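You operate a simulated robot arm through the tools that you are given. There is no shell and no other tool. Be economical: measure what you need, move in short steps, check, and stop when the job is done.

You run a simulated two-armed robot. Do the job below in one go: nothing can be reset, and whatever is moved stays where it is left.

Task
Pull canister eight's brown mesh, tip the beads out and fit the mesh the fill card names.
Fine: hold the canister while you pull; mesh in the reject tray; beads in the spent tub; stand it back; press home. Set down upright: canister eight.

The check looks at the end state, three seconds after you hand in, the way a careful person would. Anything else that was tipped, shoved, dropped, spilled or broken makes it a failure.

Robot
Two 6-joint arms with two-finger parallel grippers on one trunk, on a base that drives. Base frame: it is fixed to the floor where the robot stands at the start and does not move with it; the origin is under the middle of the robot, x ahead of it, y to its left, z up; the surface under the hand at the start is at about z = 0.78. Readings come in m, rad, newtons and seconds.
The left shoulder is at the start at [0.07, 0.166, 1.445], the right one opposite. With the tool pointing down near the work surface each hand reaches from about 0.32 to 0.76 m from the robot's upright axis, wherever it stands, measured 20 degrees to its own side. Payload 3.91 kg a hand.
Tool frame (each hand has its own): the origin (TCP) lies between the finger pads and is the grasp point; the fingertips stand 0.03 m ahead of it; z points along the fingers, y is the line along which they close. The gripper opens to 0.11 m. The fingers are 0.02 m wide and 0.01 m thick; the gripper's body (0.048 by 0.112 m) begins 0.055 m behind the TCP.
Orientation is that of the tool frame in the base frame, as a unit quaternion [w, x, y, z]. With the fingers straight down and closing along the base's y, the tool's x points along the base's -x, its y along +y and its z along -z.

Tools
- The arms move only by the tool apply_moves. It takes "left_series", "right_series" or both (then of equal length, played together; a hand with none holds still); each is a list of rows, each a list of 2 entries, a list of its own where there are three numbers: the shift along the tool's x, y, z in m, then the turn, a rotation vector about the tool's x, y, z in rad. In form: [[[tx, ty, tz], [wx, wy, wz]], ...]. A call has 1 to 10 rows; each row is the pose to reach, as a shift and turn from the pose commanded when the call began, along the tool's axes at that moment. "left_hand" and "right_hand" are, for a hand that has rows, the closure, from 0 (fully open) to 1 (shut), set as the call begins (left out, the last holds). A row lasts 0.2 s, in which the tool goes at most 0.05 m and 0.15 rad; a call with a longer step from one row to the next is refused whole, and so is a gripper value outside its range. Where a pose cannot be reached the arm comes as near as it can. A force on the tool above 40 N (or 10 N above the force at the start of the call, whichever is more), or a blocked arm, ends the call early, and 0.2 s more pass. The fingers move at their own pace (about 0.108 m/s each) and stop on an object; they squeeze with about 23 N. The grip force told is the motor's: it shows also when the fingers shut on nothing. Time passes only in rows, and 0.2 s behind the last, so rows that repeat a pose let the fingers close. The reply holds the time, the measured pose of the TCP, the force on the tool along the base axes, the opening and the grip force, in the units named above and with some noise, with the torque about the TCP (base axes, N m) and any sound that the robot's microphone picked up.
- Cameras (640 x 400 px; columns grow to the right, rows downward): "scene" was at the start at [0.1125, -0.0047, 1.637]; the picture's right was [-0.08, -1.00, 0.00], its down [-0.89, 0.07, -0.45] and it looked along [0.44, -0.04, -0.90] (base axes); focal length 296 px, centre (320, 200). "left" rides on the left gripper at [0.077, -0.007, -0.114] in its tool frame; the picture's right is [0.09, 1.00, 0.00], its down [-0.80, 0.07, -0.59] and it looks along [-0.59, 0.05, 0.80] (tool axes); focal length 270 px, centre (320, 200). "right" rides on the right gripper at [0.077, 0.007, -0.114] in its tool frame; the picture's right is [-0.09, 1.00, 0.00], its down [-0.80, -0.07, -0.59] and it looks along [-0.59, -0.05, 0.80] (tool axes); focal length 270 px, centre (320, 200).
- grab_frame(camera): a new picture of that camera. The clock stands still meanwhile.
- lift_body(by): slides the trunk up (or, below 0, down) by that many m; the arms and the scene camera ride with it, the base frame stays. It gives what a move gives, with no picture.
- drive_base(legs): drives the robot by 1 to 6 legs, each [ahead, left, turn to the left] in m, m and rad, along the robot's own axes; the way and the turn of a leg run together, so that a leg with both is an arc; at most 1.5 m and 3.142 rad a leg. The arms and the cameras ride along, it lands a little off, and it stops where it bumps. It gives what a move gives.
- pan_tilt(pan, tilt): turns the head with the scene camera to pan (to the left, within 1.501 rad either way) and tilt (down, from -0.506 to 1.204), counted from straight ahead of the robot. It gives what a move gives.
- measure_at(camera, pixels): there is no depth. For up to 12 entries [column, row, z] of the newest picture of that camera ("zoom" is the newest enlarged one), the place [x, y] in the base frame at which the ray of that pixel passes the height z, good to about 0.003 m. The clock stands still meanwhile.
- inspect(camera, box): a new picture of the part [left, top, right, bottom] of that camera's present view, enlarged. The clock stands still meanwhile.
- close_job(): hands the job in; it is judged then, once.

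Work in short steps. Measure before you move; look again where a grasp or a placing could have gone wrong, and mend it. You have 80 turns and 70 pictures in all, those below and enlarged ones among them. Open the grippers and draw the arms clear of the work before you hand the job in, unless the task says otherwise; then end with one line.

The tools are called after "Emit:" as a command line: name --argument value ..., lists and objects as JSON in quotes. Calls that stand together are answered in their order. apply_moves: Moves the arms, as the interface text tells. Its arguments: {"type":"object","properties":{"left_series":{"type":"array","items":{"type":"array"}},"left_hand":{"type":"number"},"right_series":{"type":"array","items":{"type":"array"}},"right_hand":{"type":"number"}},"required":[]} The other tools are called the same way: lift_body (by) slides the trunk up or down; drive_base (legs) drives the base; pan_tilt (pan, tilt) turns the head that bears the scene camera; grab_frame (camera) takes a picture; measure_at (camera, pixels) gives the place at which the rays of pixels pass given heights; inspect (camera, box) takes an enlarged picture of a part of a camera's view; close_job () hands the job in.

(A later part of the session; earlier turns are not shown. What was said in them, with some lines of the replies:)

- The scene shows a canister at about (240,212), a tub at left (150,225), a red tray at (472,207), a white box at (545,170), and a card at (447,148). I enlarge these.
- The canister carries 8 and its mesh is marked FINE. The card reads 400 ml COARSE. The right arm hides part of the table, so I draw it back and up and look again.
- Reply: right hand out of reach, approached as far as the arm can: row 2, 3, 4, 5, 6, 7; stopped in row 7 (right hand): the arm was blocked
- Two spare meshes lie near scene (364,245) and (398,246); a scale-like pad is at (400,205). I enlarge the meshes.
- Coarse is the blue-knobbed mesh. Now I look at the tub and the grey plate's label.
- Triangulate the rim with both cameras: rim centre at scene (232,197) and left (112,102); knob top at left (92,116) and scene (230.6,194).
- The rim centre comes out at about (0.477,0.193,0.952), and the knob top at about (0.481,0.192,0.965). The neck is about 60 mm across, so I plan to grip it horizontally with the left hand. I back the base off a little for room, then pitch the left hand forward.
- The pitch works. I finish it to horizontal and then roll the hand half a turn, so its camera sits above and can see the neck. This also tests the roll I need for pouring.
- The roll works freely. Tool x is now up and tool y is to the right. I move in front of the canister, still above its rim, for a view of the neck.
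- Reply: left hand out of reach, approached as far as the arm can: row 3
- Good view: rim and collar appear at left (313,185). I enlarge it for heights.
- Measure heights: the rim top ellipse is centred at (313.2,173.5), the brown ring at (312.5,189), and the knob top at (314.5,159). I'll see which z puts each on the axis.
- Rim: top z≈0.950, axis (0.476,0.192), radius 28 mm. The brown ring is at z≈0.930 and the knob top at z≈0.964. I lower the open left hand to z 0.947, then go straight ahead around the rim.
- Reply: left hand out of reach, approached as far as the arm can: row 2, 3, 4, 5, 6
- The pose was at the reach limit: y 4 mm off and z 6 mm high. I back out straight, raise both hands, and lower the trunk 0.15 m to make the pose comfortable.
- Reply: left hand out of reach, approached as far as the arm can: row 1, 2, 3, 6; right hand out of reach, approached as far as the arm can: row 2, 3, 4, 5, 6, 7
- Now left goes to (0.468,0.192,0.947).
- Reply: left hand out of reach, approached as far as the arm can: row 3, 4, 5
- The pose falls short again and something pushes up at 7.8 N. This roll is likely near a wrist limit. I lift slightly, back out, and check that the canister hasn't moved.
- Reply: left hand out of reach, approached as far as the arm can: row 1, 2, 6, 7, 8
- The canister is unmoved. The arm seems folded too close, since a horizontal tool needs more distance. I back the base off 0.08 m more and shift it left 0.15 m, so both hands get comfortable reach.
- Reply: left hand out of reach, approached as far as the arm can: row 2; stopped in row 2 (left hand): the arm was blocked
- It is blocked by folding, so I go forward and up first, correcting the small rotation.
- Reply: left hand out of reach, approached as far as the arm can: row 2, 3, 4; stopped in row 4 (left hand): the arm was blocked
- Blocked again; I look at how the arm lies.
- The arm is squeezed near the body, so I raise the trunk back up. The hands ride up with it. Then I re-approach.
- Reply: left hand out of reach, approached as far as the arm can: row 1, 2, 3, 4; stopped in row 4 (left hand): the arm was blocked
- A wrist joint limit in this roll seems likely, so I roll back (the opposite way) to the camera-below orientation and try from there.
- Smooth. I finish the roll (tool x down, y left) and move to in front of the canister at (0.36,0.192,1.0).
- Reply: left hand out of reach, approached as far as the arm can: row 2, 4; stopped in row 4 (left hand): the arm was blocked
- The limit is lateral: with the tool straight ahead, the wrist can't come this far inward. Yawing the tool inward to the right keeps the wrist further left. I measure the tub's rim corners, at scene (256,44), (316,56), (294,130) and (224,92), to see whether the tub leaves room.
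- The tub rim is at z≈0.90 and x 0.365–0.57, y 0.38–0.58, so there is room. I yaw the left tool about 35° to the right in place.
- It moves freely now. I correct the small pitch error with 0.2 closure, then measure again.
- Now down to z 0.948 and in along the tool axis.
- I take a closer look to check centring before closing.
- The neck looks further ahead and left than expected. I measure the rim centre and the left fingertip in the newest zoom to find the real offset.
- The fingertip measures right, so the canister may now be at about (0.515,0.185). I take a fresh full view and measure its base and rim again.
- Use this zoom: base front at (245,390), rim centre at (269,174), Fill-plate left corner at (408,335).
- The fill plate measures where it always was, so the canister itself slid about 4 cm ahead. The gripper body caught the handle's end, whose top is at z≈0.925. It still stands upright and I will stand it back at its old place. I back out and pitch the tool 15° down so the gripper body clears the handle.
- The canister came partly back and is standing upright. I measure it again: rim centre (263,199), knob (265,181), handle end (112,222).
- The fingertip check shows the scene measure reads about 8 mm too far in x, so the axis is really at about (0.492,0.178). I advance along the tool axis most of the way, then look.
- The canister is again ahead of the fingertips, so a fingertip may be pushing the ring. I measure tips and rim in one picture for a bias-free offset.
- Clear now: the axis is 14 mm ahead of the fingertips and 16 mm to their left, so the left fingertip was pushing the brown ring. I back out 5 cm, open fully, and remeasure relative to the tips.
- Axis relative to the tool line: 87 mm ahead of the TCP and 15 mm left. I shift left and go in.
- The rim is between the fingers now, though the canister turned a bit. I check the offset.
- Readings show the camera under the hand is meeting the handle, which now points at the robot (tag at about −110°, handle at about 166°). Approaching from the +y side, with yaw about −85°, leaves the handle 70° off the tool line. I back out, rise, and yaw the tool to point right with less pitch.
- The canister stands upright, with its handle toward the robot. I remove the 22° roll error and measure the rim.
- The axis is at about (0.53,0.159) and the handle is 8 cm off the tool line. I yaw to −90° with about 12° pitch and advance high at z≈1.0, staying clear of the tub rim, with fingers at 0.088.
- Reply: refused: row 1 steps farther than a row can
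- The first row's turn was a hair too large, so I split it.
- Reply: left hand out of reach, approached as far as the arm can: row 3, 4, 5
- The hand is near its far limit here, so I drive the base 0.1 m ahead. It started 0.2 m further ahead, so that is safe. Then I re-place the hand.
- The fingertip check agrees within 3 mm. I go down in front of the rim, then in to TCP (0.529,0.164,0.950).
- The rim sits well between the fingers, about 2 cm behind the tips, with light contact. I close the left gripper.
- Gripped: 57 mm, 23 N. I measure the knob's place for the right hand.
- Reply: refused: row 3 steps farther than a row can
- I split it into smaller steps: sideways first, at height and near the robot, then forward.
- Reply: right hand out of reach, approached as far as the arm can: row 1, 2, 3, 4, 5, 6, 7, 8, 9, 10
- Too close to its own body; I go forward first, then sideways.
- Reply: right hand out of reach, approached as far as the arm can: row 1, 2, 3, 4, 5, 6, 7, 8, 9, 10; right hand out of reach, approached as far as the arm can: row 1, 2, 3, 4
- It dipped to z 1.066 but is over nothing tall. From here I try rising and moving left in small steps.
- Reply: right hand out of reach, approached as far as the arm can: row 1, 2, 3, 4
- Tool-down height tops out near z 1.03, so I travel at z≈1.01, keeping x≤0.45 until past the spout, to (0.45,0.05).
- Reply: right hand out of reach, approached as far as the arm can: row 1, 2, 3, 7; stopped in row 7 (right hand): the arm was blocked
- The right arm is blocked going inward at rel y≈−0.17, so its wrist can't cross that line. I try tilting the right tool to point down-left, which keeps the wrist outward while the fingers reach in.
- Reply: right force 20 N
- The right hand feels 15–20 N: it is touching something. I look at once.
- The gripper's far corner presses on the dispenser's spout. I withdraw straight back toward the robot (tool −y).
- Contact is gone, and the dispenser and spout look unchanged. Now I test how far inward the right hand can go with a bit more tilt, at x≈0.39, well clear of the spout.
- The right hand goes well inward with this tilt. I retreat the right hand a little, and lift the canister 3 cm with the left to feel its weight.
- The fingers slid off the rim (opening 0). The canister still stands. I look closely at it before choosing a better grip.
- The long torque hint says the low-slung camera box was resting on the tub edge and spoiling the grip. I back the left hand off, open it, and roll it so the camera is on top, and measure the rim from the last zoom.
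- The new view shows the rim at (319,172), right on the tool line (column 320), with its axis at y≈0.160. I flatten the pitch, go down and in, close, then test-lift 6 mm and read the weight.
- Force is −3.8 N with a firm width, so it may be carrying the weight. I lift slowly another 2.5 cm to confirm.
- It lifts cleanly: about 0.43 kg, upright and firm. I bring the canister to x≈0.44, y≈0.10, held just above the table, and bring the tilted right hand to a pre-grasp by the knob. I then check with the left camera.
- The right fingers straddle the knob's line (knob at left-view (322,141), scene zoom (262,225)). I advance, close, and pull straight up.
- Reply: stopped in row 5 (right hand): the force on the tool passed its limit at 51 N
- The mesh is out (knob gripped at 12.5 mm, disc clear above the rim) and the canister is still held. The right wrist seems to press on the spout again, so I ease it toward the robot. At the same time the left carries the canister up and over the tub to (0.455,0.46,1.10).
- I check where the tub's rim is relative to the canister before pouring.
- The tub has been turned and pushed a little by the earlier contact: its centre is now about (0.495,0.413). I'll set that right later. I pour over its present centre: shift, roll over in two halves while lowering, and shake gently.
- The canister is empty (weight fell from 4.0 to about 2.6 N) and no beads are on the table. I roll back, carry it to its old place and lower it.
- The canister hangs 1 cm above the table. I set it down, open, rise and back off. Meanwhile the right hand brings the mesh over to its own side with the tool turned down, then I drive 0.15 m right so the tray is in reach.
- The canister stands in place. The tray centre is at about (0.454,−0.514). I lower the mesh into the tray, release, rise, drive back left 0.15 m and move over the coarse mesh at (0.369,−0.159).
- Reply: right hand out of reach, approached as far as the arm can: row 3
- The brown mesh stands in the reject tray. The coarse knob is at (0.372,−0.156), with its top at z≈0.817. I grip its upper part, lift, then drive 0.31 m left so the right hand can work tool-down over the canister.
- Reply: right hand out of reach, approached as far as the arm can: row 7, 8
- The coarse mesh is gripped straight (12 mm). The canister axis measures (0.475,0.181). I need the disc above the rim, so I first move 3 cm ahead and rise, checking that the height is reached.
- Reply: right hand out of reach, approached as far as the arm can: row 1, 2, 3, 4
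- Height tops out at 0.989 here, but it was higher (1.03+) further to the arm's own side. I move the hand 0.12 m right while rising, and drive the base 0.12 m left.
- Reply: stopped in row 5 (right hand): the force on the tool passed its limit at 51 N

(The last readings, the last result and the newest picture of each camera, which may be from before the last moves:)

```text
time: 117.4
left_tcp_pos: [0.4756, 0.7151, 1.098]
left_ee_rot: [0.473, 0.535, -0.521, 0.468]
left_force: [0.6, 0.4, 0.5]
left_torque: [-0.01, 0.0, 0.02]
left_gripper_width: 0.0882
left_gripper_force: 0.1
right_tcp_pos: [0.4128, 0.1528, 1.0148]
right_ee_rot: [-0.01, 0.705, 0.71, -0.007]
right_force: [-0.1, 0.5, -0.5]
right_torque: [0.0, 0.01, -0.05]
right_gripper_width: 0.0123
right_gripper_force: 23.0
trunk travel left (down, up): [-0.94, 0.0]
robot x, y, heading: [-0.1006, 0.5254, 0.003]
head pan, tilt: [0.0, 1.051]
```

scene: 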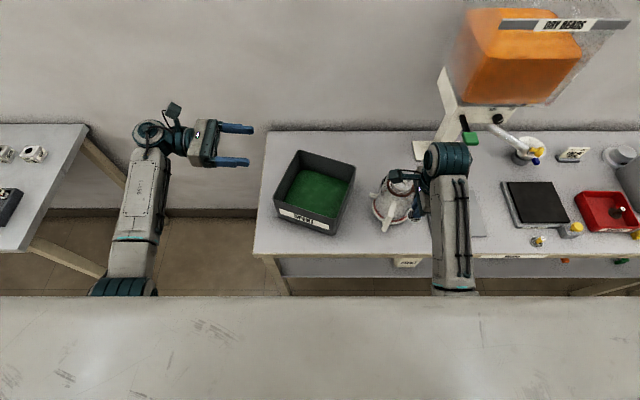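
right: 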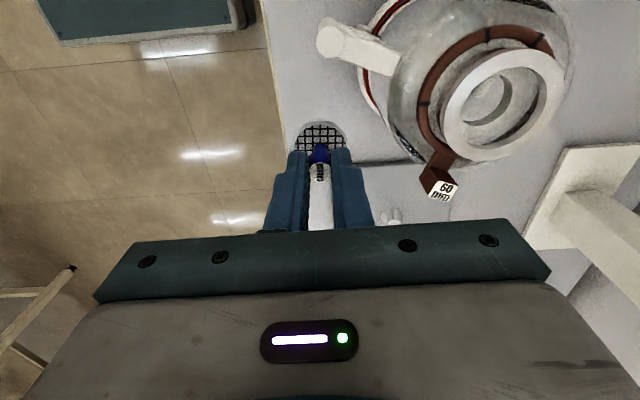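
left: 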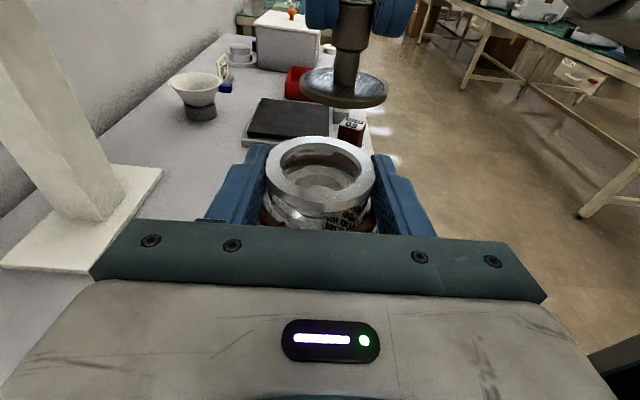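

Free again, and z is 1.015, so the disc is about 18 mm above the rim. I move over the axis and check alignment with the right camera.

Emit:
apply_moves --right_series '[[[0.015, 0.03, 0], [0, 0, 0]], [[0.03, 0.06, 0], [0, 0, 0]], [[0.03, 0.06, 0], [0, 0, 0]]]'

Emit:
grab_frame --camera "right"

```text
time: 118.2
left_tcp_pos: [0.4748, 0.7182, 1.0971]
left_ee_rot: [0.473, 0.534, -0.521, 0.469]
left_force: [0.0, 0.9, -0.2]
left_torque: [0.0, 0.0, 0.02]
left_gripper_width: 0.088
left_gripper_force: 0.0
right_tcp_pos: [0.4711, 0.1871, 1.0153]
right_ee_rot: [-0.009, 0.705, 0.709, -0.008]
right_force: [0.0, -0.2, 0.1]
right_torque: [-0.01, -0.02, 0.0]
right_gripper_width: 0.0118
right_gripper_force: 22.8
trunk travel left (down, up): [-0.94, 0.0]
robot x, y, heading: [-0.1023, 0.5265, 0.002]
head pan, tilt: [0.0, 1.051]
```

```text
4 pictures are left
```

right: 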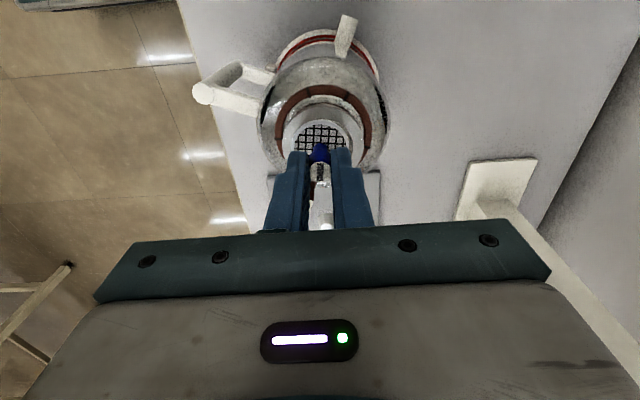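

Nearly aligned: rim centre column ≈324 against disc 321. One enlarged look for the fine offset.

Emit:
inspect --camera "right" --box '[250, 60, 394, 150]'

```text
4.44 times, centred on (322, 105) of right
```

zoom: 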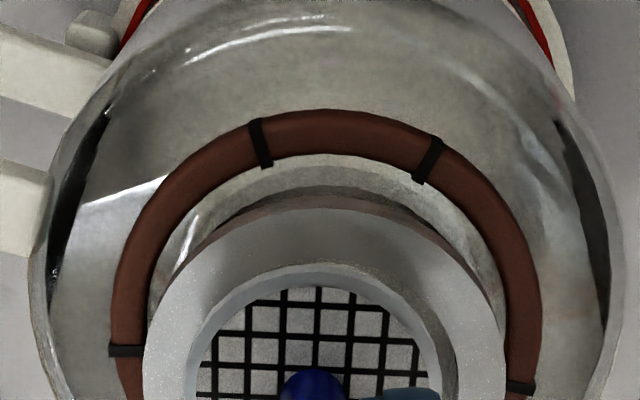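

The disc sits about 6 mm too far in +y; x is within a millimetre. I correct that and lower slowly into the neck to the home depth (TCP 0.977), then release, rise and look.

Emit:
apply_moves --right_series '[[[-0.0058, 0.001, 0], [0, 0, 0]], [[-0.0058, 0.001, 0.01], [0, 0, 0]], [[-0.0058, 0.001, 0.016], [0, 0, 0]], [[-0.0058, 0.001, 0.02], [0, 0, 0]], [[-0.0058, 0.001, 0.024], [0, 0, 0]], [[-0.0058, 0.001, 0.028], [0, 0, 0]], [[-0.0058, 0.001, 0.032], [0, 0, 0]], [[-0.0058, 0.001, 0.036], [0, 0, 0]], [[-0.0058, 0.001, 0.039], [0, 0, 0]]]'

Emit:
inspect --camera "right" --box '[240, 60, 400, 160]'

```text
time: 120.2
left_tcp_pos: [0.4733, 0.7196, 1.0995]
left_ee_rot: [0.472, 0.534, -0.52, 0.47]
left_force: [0.1, -0.1, -0.4]
left_torque: [-0.02, 0.02, 0.0]
left_gripper_width: 0.0879
left_gripper_force: 0.0
right_tcp_pos: [0.4715, 0.1816, 0.9775]
right_ee_rot: [-0.008, 0.704, 0.71, -0.008]
right_force: [4.1, -1.6, 19.2]
right_torque: [-0.1, -0.33, 0.11]
right_gripper_width: 0.0123
right_gripper_force: 22.9
trunk travel left (down, up): [-0.94, 0.0]
robot x, y, heading: [-0.1051, 0.5259, 0.006]
head pan, tilt: [0.0, 1.051]
```

```text
4.00 times, centred on (320, 110) of right
```

zoom: 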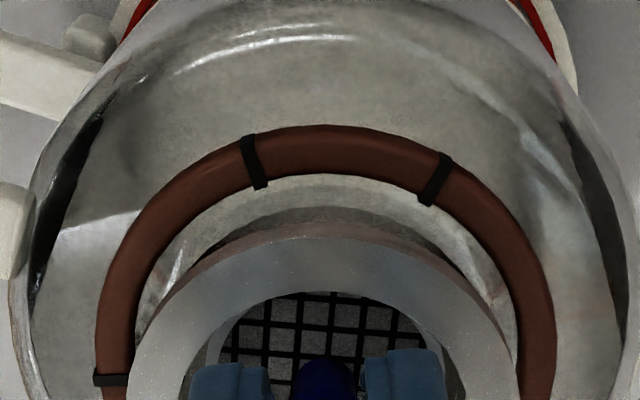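

The disc is down inside the neck with 19 N of push. I press a little more, ease the fingers just open, rise, then press the knob top with closed fingers to make sure it is home, and look.

Emit:
apply_moves --right_series '[[[0, 0, 0.002], [0, 0, 0]], [[0, 0, 0.004], [0, 0, 0]], [[0, 0, 0], [0, 0, 0]]]'

Emit:
apply_moves --right_series '[[[0, 0, 0], [0, 0, 0]], [[0, 0, 0], [0, 0, 0]], [[0, 0, -0.012], [0, 0, 0]], [[0, 0, -0.026], [0, 0, 0]], [[0, 0, -0.026], [0, 0, 0]]]' --right_hand 0.84

Emit:
apply_moves --right_series '[[[0, 0, 0], [0, 0, 0]], [[0, 0, 0.006], [0, 0, 0]], [[0, 0, 0.01], [0, 0, 0]], [[0, 0, 0.014], [0, 0, 0]], [[0, 0, 0.017], [0, 0, 0]]]' --right_hand 1.0

Emit:
apply_moves --right_series '[[[0, 0, -0.01], [0, 0, 0]], [[0, 0, -0.022], [0, 0, 0]], [[0, 0, -0.03], [0, 0, 0]]]'

Emit:
grab_frame --camera "right"

```text
time: 121.0
left_tcp_pos: [0.4736, 0.719, 1.0978]
left_ee_rot: [0.472, 0.536, -0.519, 0.47]
left_force: [0.1, 0.9, 0.3]
left_torque: [0.0, 0.0, -0.01]
left_gripper_width: 0.0881
left_gripper_force: 0.1
right_tcp_pos: [0.4711, 0.1803, 0.9744]
right_ee_rot: [-0.012, 0.704, 0.71, -0.009]
right_force: [0.9, 1.2, 5.1]
right_torque: [0.04, -0.31, 0.04]
right_gripper_width: 0.0123
right_gripper_force: 23.0
trunk travel left (down, up): [-0.94, 0.0]
robot x, y, heading: [-0.0999, 0.5252, 0.0]
head pan, tilt: [0.0, 1.051]
```

```text
time: 122.2
left_tcp_pos: [0.4753, 0.7185, 1.0971]
left_ee_rot: [0.473, 0.535, -0.52, 0.469]
left_force: [0.3, 0.2, 1.2]
left_torque: [0.0, -0.02, -0.01]
left_gripper_width: 0.0879
left_gripper_force: 0.0
right_tcp_pos: [0.4737, 0.1817, 1.0016]
right_ee_rot: [-0.01, 0.705, 0.709, -0.009]
right_force: [0.0, -0.9, -0.3]
right_torque: [-0.02, -0.01, 0.0]
right_gripper_width: 0.0176
right_gripper_force: 0.1
trunk travel left (down, up): [-0.94, 0.0]
robot x, y, heading: [-0.1009, 0.5235, 0.008]
head pan, tilt: [0.0, 1.051]
```

```text
time: 123.3
left_tcp_pos: [0.4735, 0.7188, 1.0987]
left_ee_rot: [0.472, 0.534, -0.52, 0.47]
left_force: [0.5, -0.4, -0.2]
left_torque: [0.01, -0.01, -0.02]
left_gripper_width: 0.088
left_gripper_force: 0.1
right_tcp_pos: [0.4752, 0.1794, 0.995]
right_ee_rot: [-0.002, 0.704, 0.71, -0.004]
right_force: [-5.0, 2.0, 24.5]
right_torque: [0.01, 0.16, -0.01]
right_gripper_width: 0.0
right_gripper_force: 23.1
trunk travel left (down, up): [-0.94, 0.0]
robot x, y, heading: [-0.1057, 0.527, 0.005]
head pan, tilt: [0.0, 1.051]
stopped in row 5 (right hand): the force on the tool passed its limit at 44 N (the readings are from after the stop); the commanded pose is now the measured one
```

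```text
time: 124.2
left_tcp_pos: [0.4743, 0.7184, 1.0969]
left_ee_rot: [0.473, 0.535, -0.52, 0.469]
left_force: [0.5, 0.7, 0.9]
left_torque: [0.02, 0.0, -0.03]
left_gripper_width: 0.0881
left_gripper_force: 0.1
right_tcp_pos: [0.4756, 0.1794, 1.0206]
right_ee_rot: [-0.006, 0.705, 0.709, -0.006]
right_force: [-0.5, 0.6, 0.2]
right_torque: [-0.02, 0.01, 0.02]
right_gripper_width: 0.0
right_gripper_force: 23.7
trunk travel left (down, up): [-0.94, 0.0]
robot x, y, heading: [-0.103, 0.5264, 0.002]
head pan, tilt: [0.0, 1.051]
```

```text
1 pictures are left
5 turns are left
```

right: 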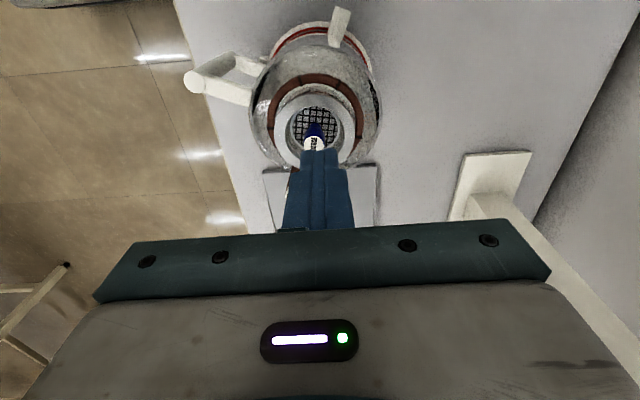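

The mesh is home: the knob top took 44 N at z≈0.965, the same as the old one. Now I mend the tub. I go down beside its turned right-hand wall with closed fingers, well clear of the canister, and push it back in +y slowly to where it stood.

Emit:
drive_base --legs '[[0, 0.075, 0]]'

Emit:
apply_moves --right_series '[[[0.005, 0.03, 0], [0, 0, 0]], [[0.012, 0.0615, 0], [0, 0, 0]], [[0.012, 0.0615, 0.045], [0, 0, 0]], [[0.012, 0.0615, 0.09], [0, 0, 0]], [[0.012, 0.0615, 0.135], [0, 0, 0]], [[0.012, 0.0615, 0.135], [0, 0, 0]]]'

Emit:
apply_moves --right_series '[[[0.018, 0, 0], [0, 0, 0]], [[0.036, 0, 0], [0, 0, 0]], [[0.054, 0, 0], [0, 0, 0]], [[0.072, 0, 0], [0, 0, 0]], [[0.09, 0, 0], [0, 0, 0]], [[0.107, 0, 0], [0, 0, 0]], [[0.107, 0, 0], [0, 0, 0]]]'

Emit:
apply_moves --right_series '[[[-0.02, 0, 0], [0, 0, 0]], [[-0.035, 0, -0.02], [0, 0, 0]], [[-0.035, 0, -0.065], [0, 0, 0]], [[-0.035, 0, -0.11], [0, 0, 0]], [[-0.035, 0, -0.13], [0, 0, 0]]]' --right_hand 0.5

Emit:
grab_frame --camera "scene"

```text
time: 125.2
left_tcp_pos: [0.4739, 0.7854, 1.1003]
left_ee_rot: [0.471, 0.536, -0.521, 0.468]
left_force: [0.1, -0.2, 0.1]
left_torque: [0.01, 0.0, 0.02]
left_gripper_width: 0.0877
left_gripper_force: 0.1
right_tcp_pos: [0.4757, 0.2471, 1.0177]
right_ee_rot: [-0.008, 0.704, 0.71, -0.004]
right_force: [0.6, -0.5, 0.2]
right_torque: [0.06, 0.05, 0.01]
right_gripper_width: 0.0
right_gripper_force: 23.0
trunk travel left (down, up): [-0.94, 0.0]
robot x, y, heading: [-0.1048, 0.6005, 0.004]
head pan, tilt: [0.0, 1.051]
```

```text
time: 126.6
left_tcp_pos: [0.4741, 0.7923, 1.098]
left_ee_rot: [0.473, 0.534, -0.52, 0.47]
left_force: [-0.1, 0.0, -0.8]
left_torque: [0.03, 0.03, 0.02]
left_gripper_width: 0.088
left_gripper_force: 0.1
right_tcp_pos: [0.5356, 0.2648, 0.885]
right_ee_rot: [-0.004, 0.705, 0.71, -0.006]
right_force: [-0.7, 0.5, -0.2]
right_torque: [0.0, 0.0, 0.02]
right_gripper_width: 0.0
right_gripper_force: 23.1
trunk travel left (down, up): [-0.94, 0.0]
robot x, y, heading: [-0.1035, 0.6018, 0.0]
head pan, tilt: [0.0, 1.051]
```

```text
time: 128.2
left_tcp_pos: [0.473, 0.7905, 1.0974]
left_ee_rot: [0.473, 0.535, -0.52, 0.469]
left_force: [-0.5, -0.4, 0.3]
left_torque: [0.0, 0.01, 0.02]
left_gripper_width: 0.088
left_gripper_force: 0.0
right_tcp_pos: [0.5346, 0.3732, 0.8843]
right_ee_rot: [-0.006, 0.705, 0.71, -0.006]
right_force: [-0.4, -1.4, 0.9]
right_torque: [0.0, 0.0, 0.03]
right_gripper_width: 0.0001
right_gripper_force: 23.0
trunk travel left (down, up): [-0.94, 0.0]
robot x, y, heading: [-0.1002, 0.6014, 0.004]
head pan, tilt: [0.0, 1.051]
```

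```text
time: 129.4
left_tcp_pos: [0.4745, 0.7914, 1.0981]
left_ee_rot: [0.473, 0.535, -0.52, 0.469]
left_force: [0.0, 0.7, 0.1]
left_torque: [-0.03, 0.02, 0.02]
left_gripper_width: 0.088
left_gripper_force: 0.0
right_tcp_pos: [0.5362, 0.3376, 1.0152]
right_ee_rot: [-0.006, 0.705, 0.709, -0.006]
right_force: [-0.8, 0.1, 0.1]
right_torque: [0.01, -0.05, -0.03]
right_gripper_width: 0.0552
right_gripper_force: 0.1
trunk travel left (down, up): [-0.94, 0.0]
robot x, y, heading: [-0.1001, 0.603, 0.003]
head pan, tilt: [0.0, 1.051]
```

```text
0 pictures are left
4 turns are left
```

scene: 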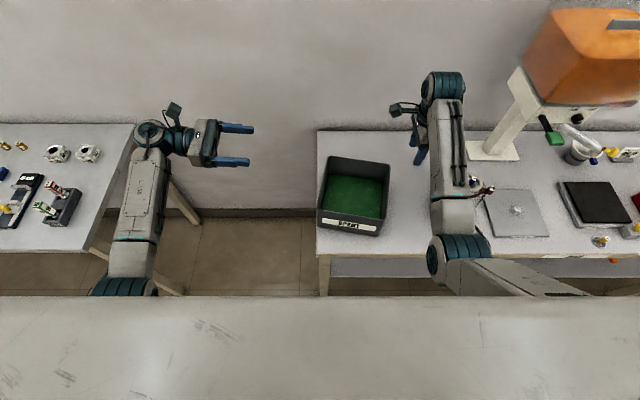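

The tub is square again where it stood, and the canister stands with its mesh in. I back the robot away so both open hands are clear of the work.

Emit:
drive_base --legs '[[-0.3, 0, 0]]'

```text
time: 131.4
left_tcp_pos: [0.1799, 0.7916, 1.0972]
left_ee_rot: [0.473, 0.535, -0.52, 0.468]
left_force: [-0.4, 0.3, 0.0]
left_torque: [-0.03, 0.01, -0.02]
left_gripper_width: 0.088
left_gripper_force: 0.1
right_tcp_pos: [0.2421, 0.3376, 1.0135]
right_ee_rot: [-0.007, 0.705, 0.709, -0.006]
right_force: [-0.2, 0.5, -0.3]
right_torque: [0.0, 0.02, 0.01]
right_gripper_width: 0.055
right_gripper_force: 0.0
trunk travel left (down, up): [-0.94, 0.0]
robot x, y, heading: [-0.397, 0.6007, -0.003]
head pan, tilt: [0.0, 1.051]
3 turns are left
```

Both hands are empty and clear, with no contact forces, so I hand in.

Emit:
close_job

```text
The job is handed in.
```

I handed the job in with canister eight upright in its old place, the blue COARSE mesh pressed home, the brown FINE mesh in the reject tray and the beads in the spent tub. On the way I slid and turned the canister and nudged the dispenser spout. I also shoved the spent tub about 7 cm and pushed it back, so it may sit slightly off.
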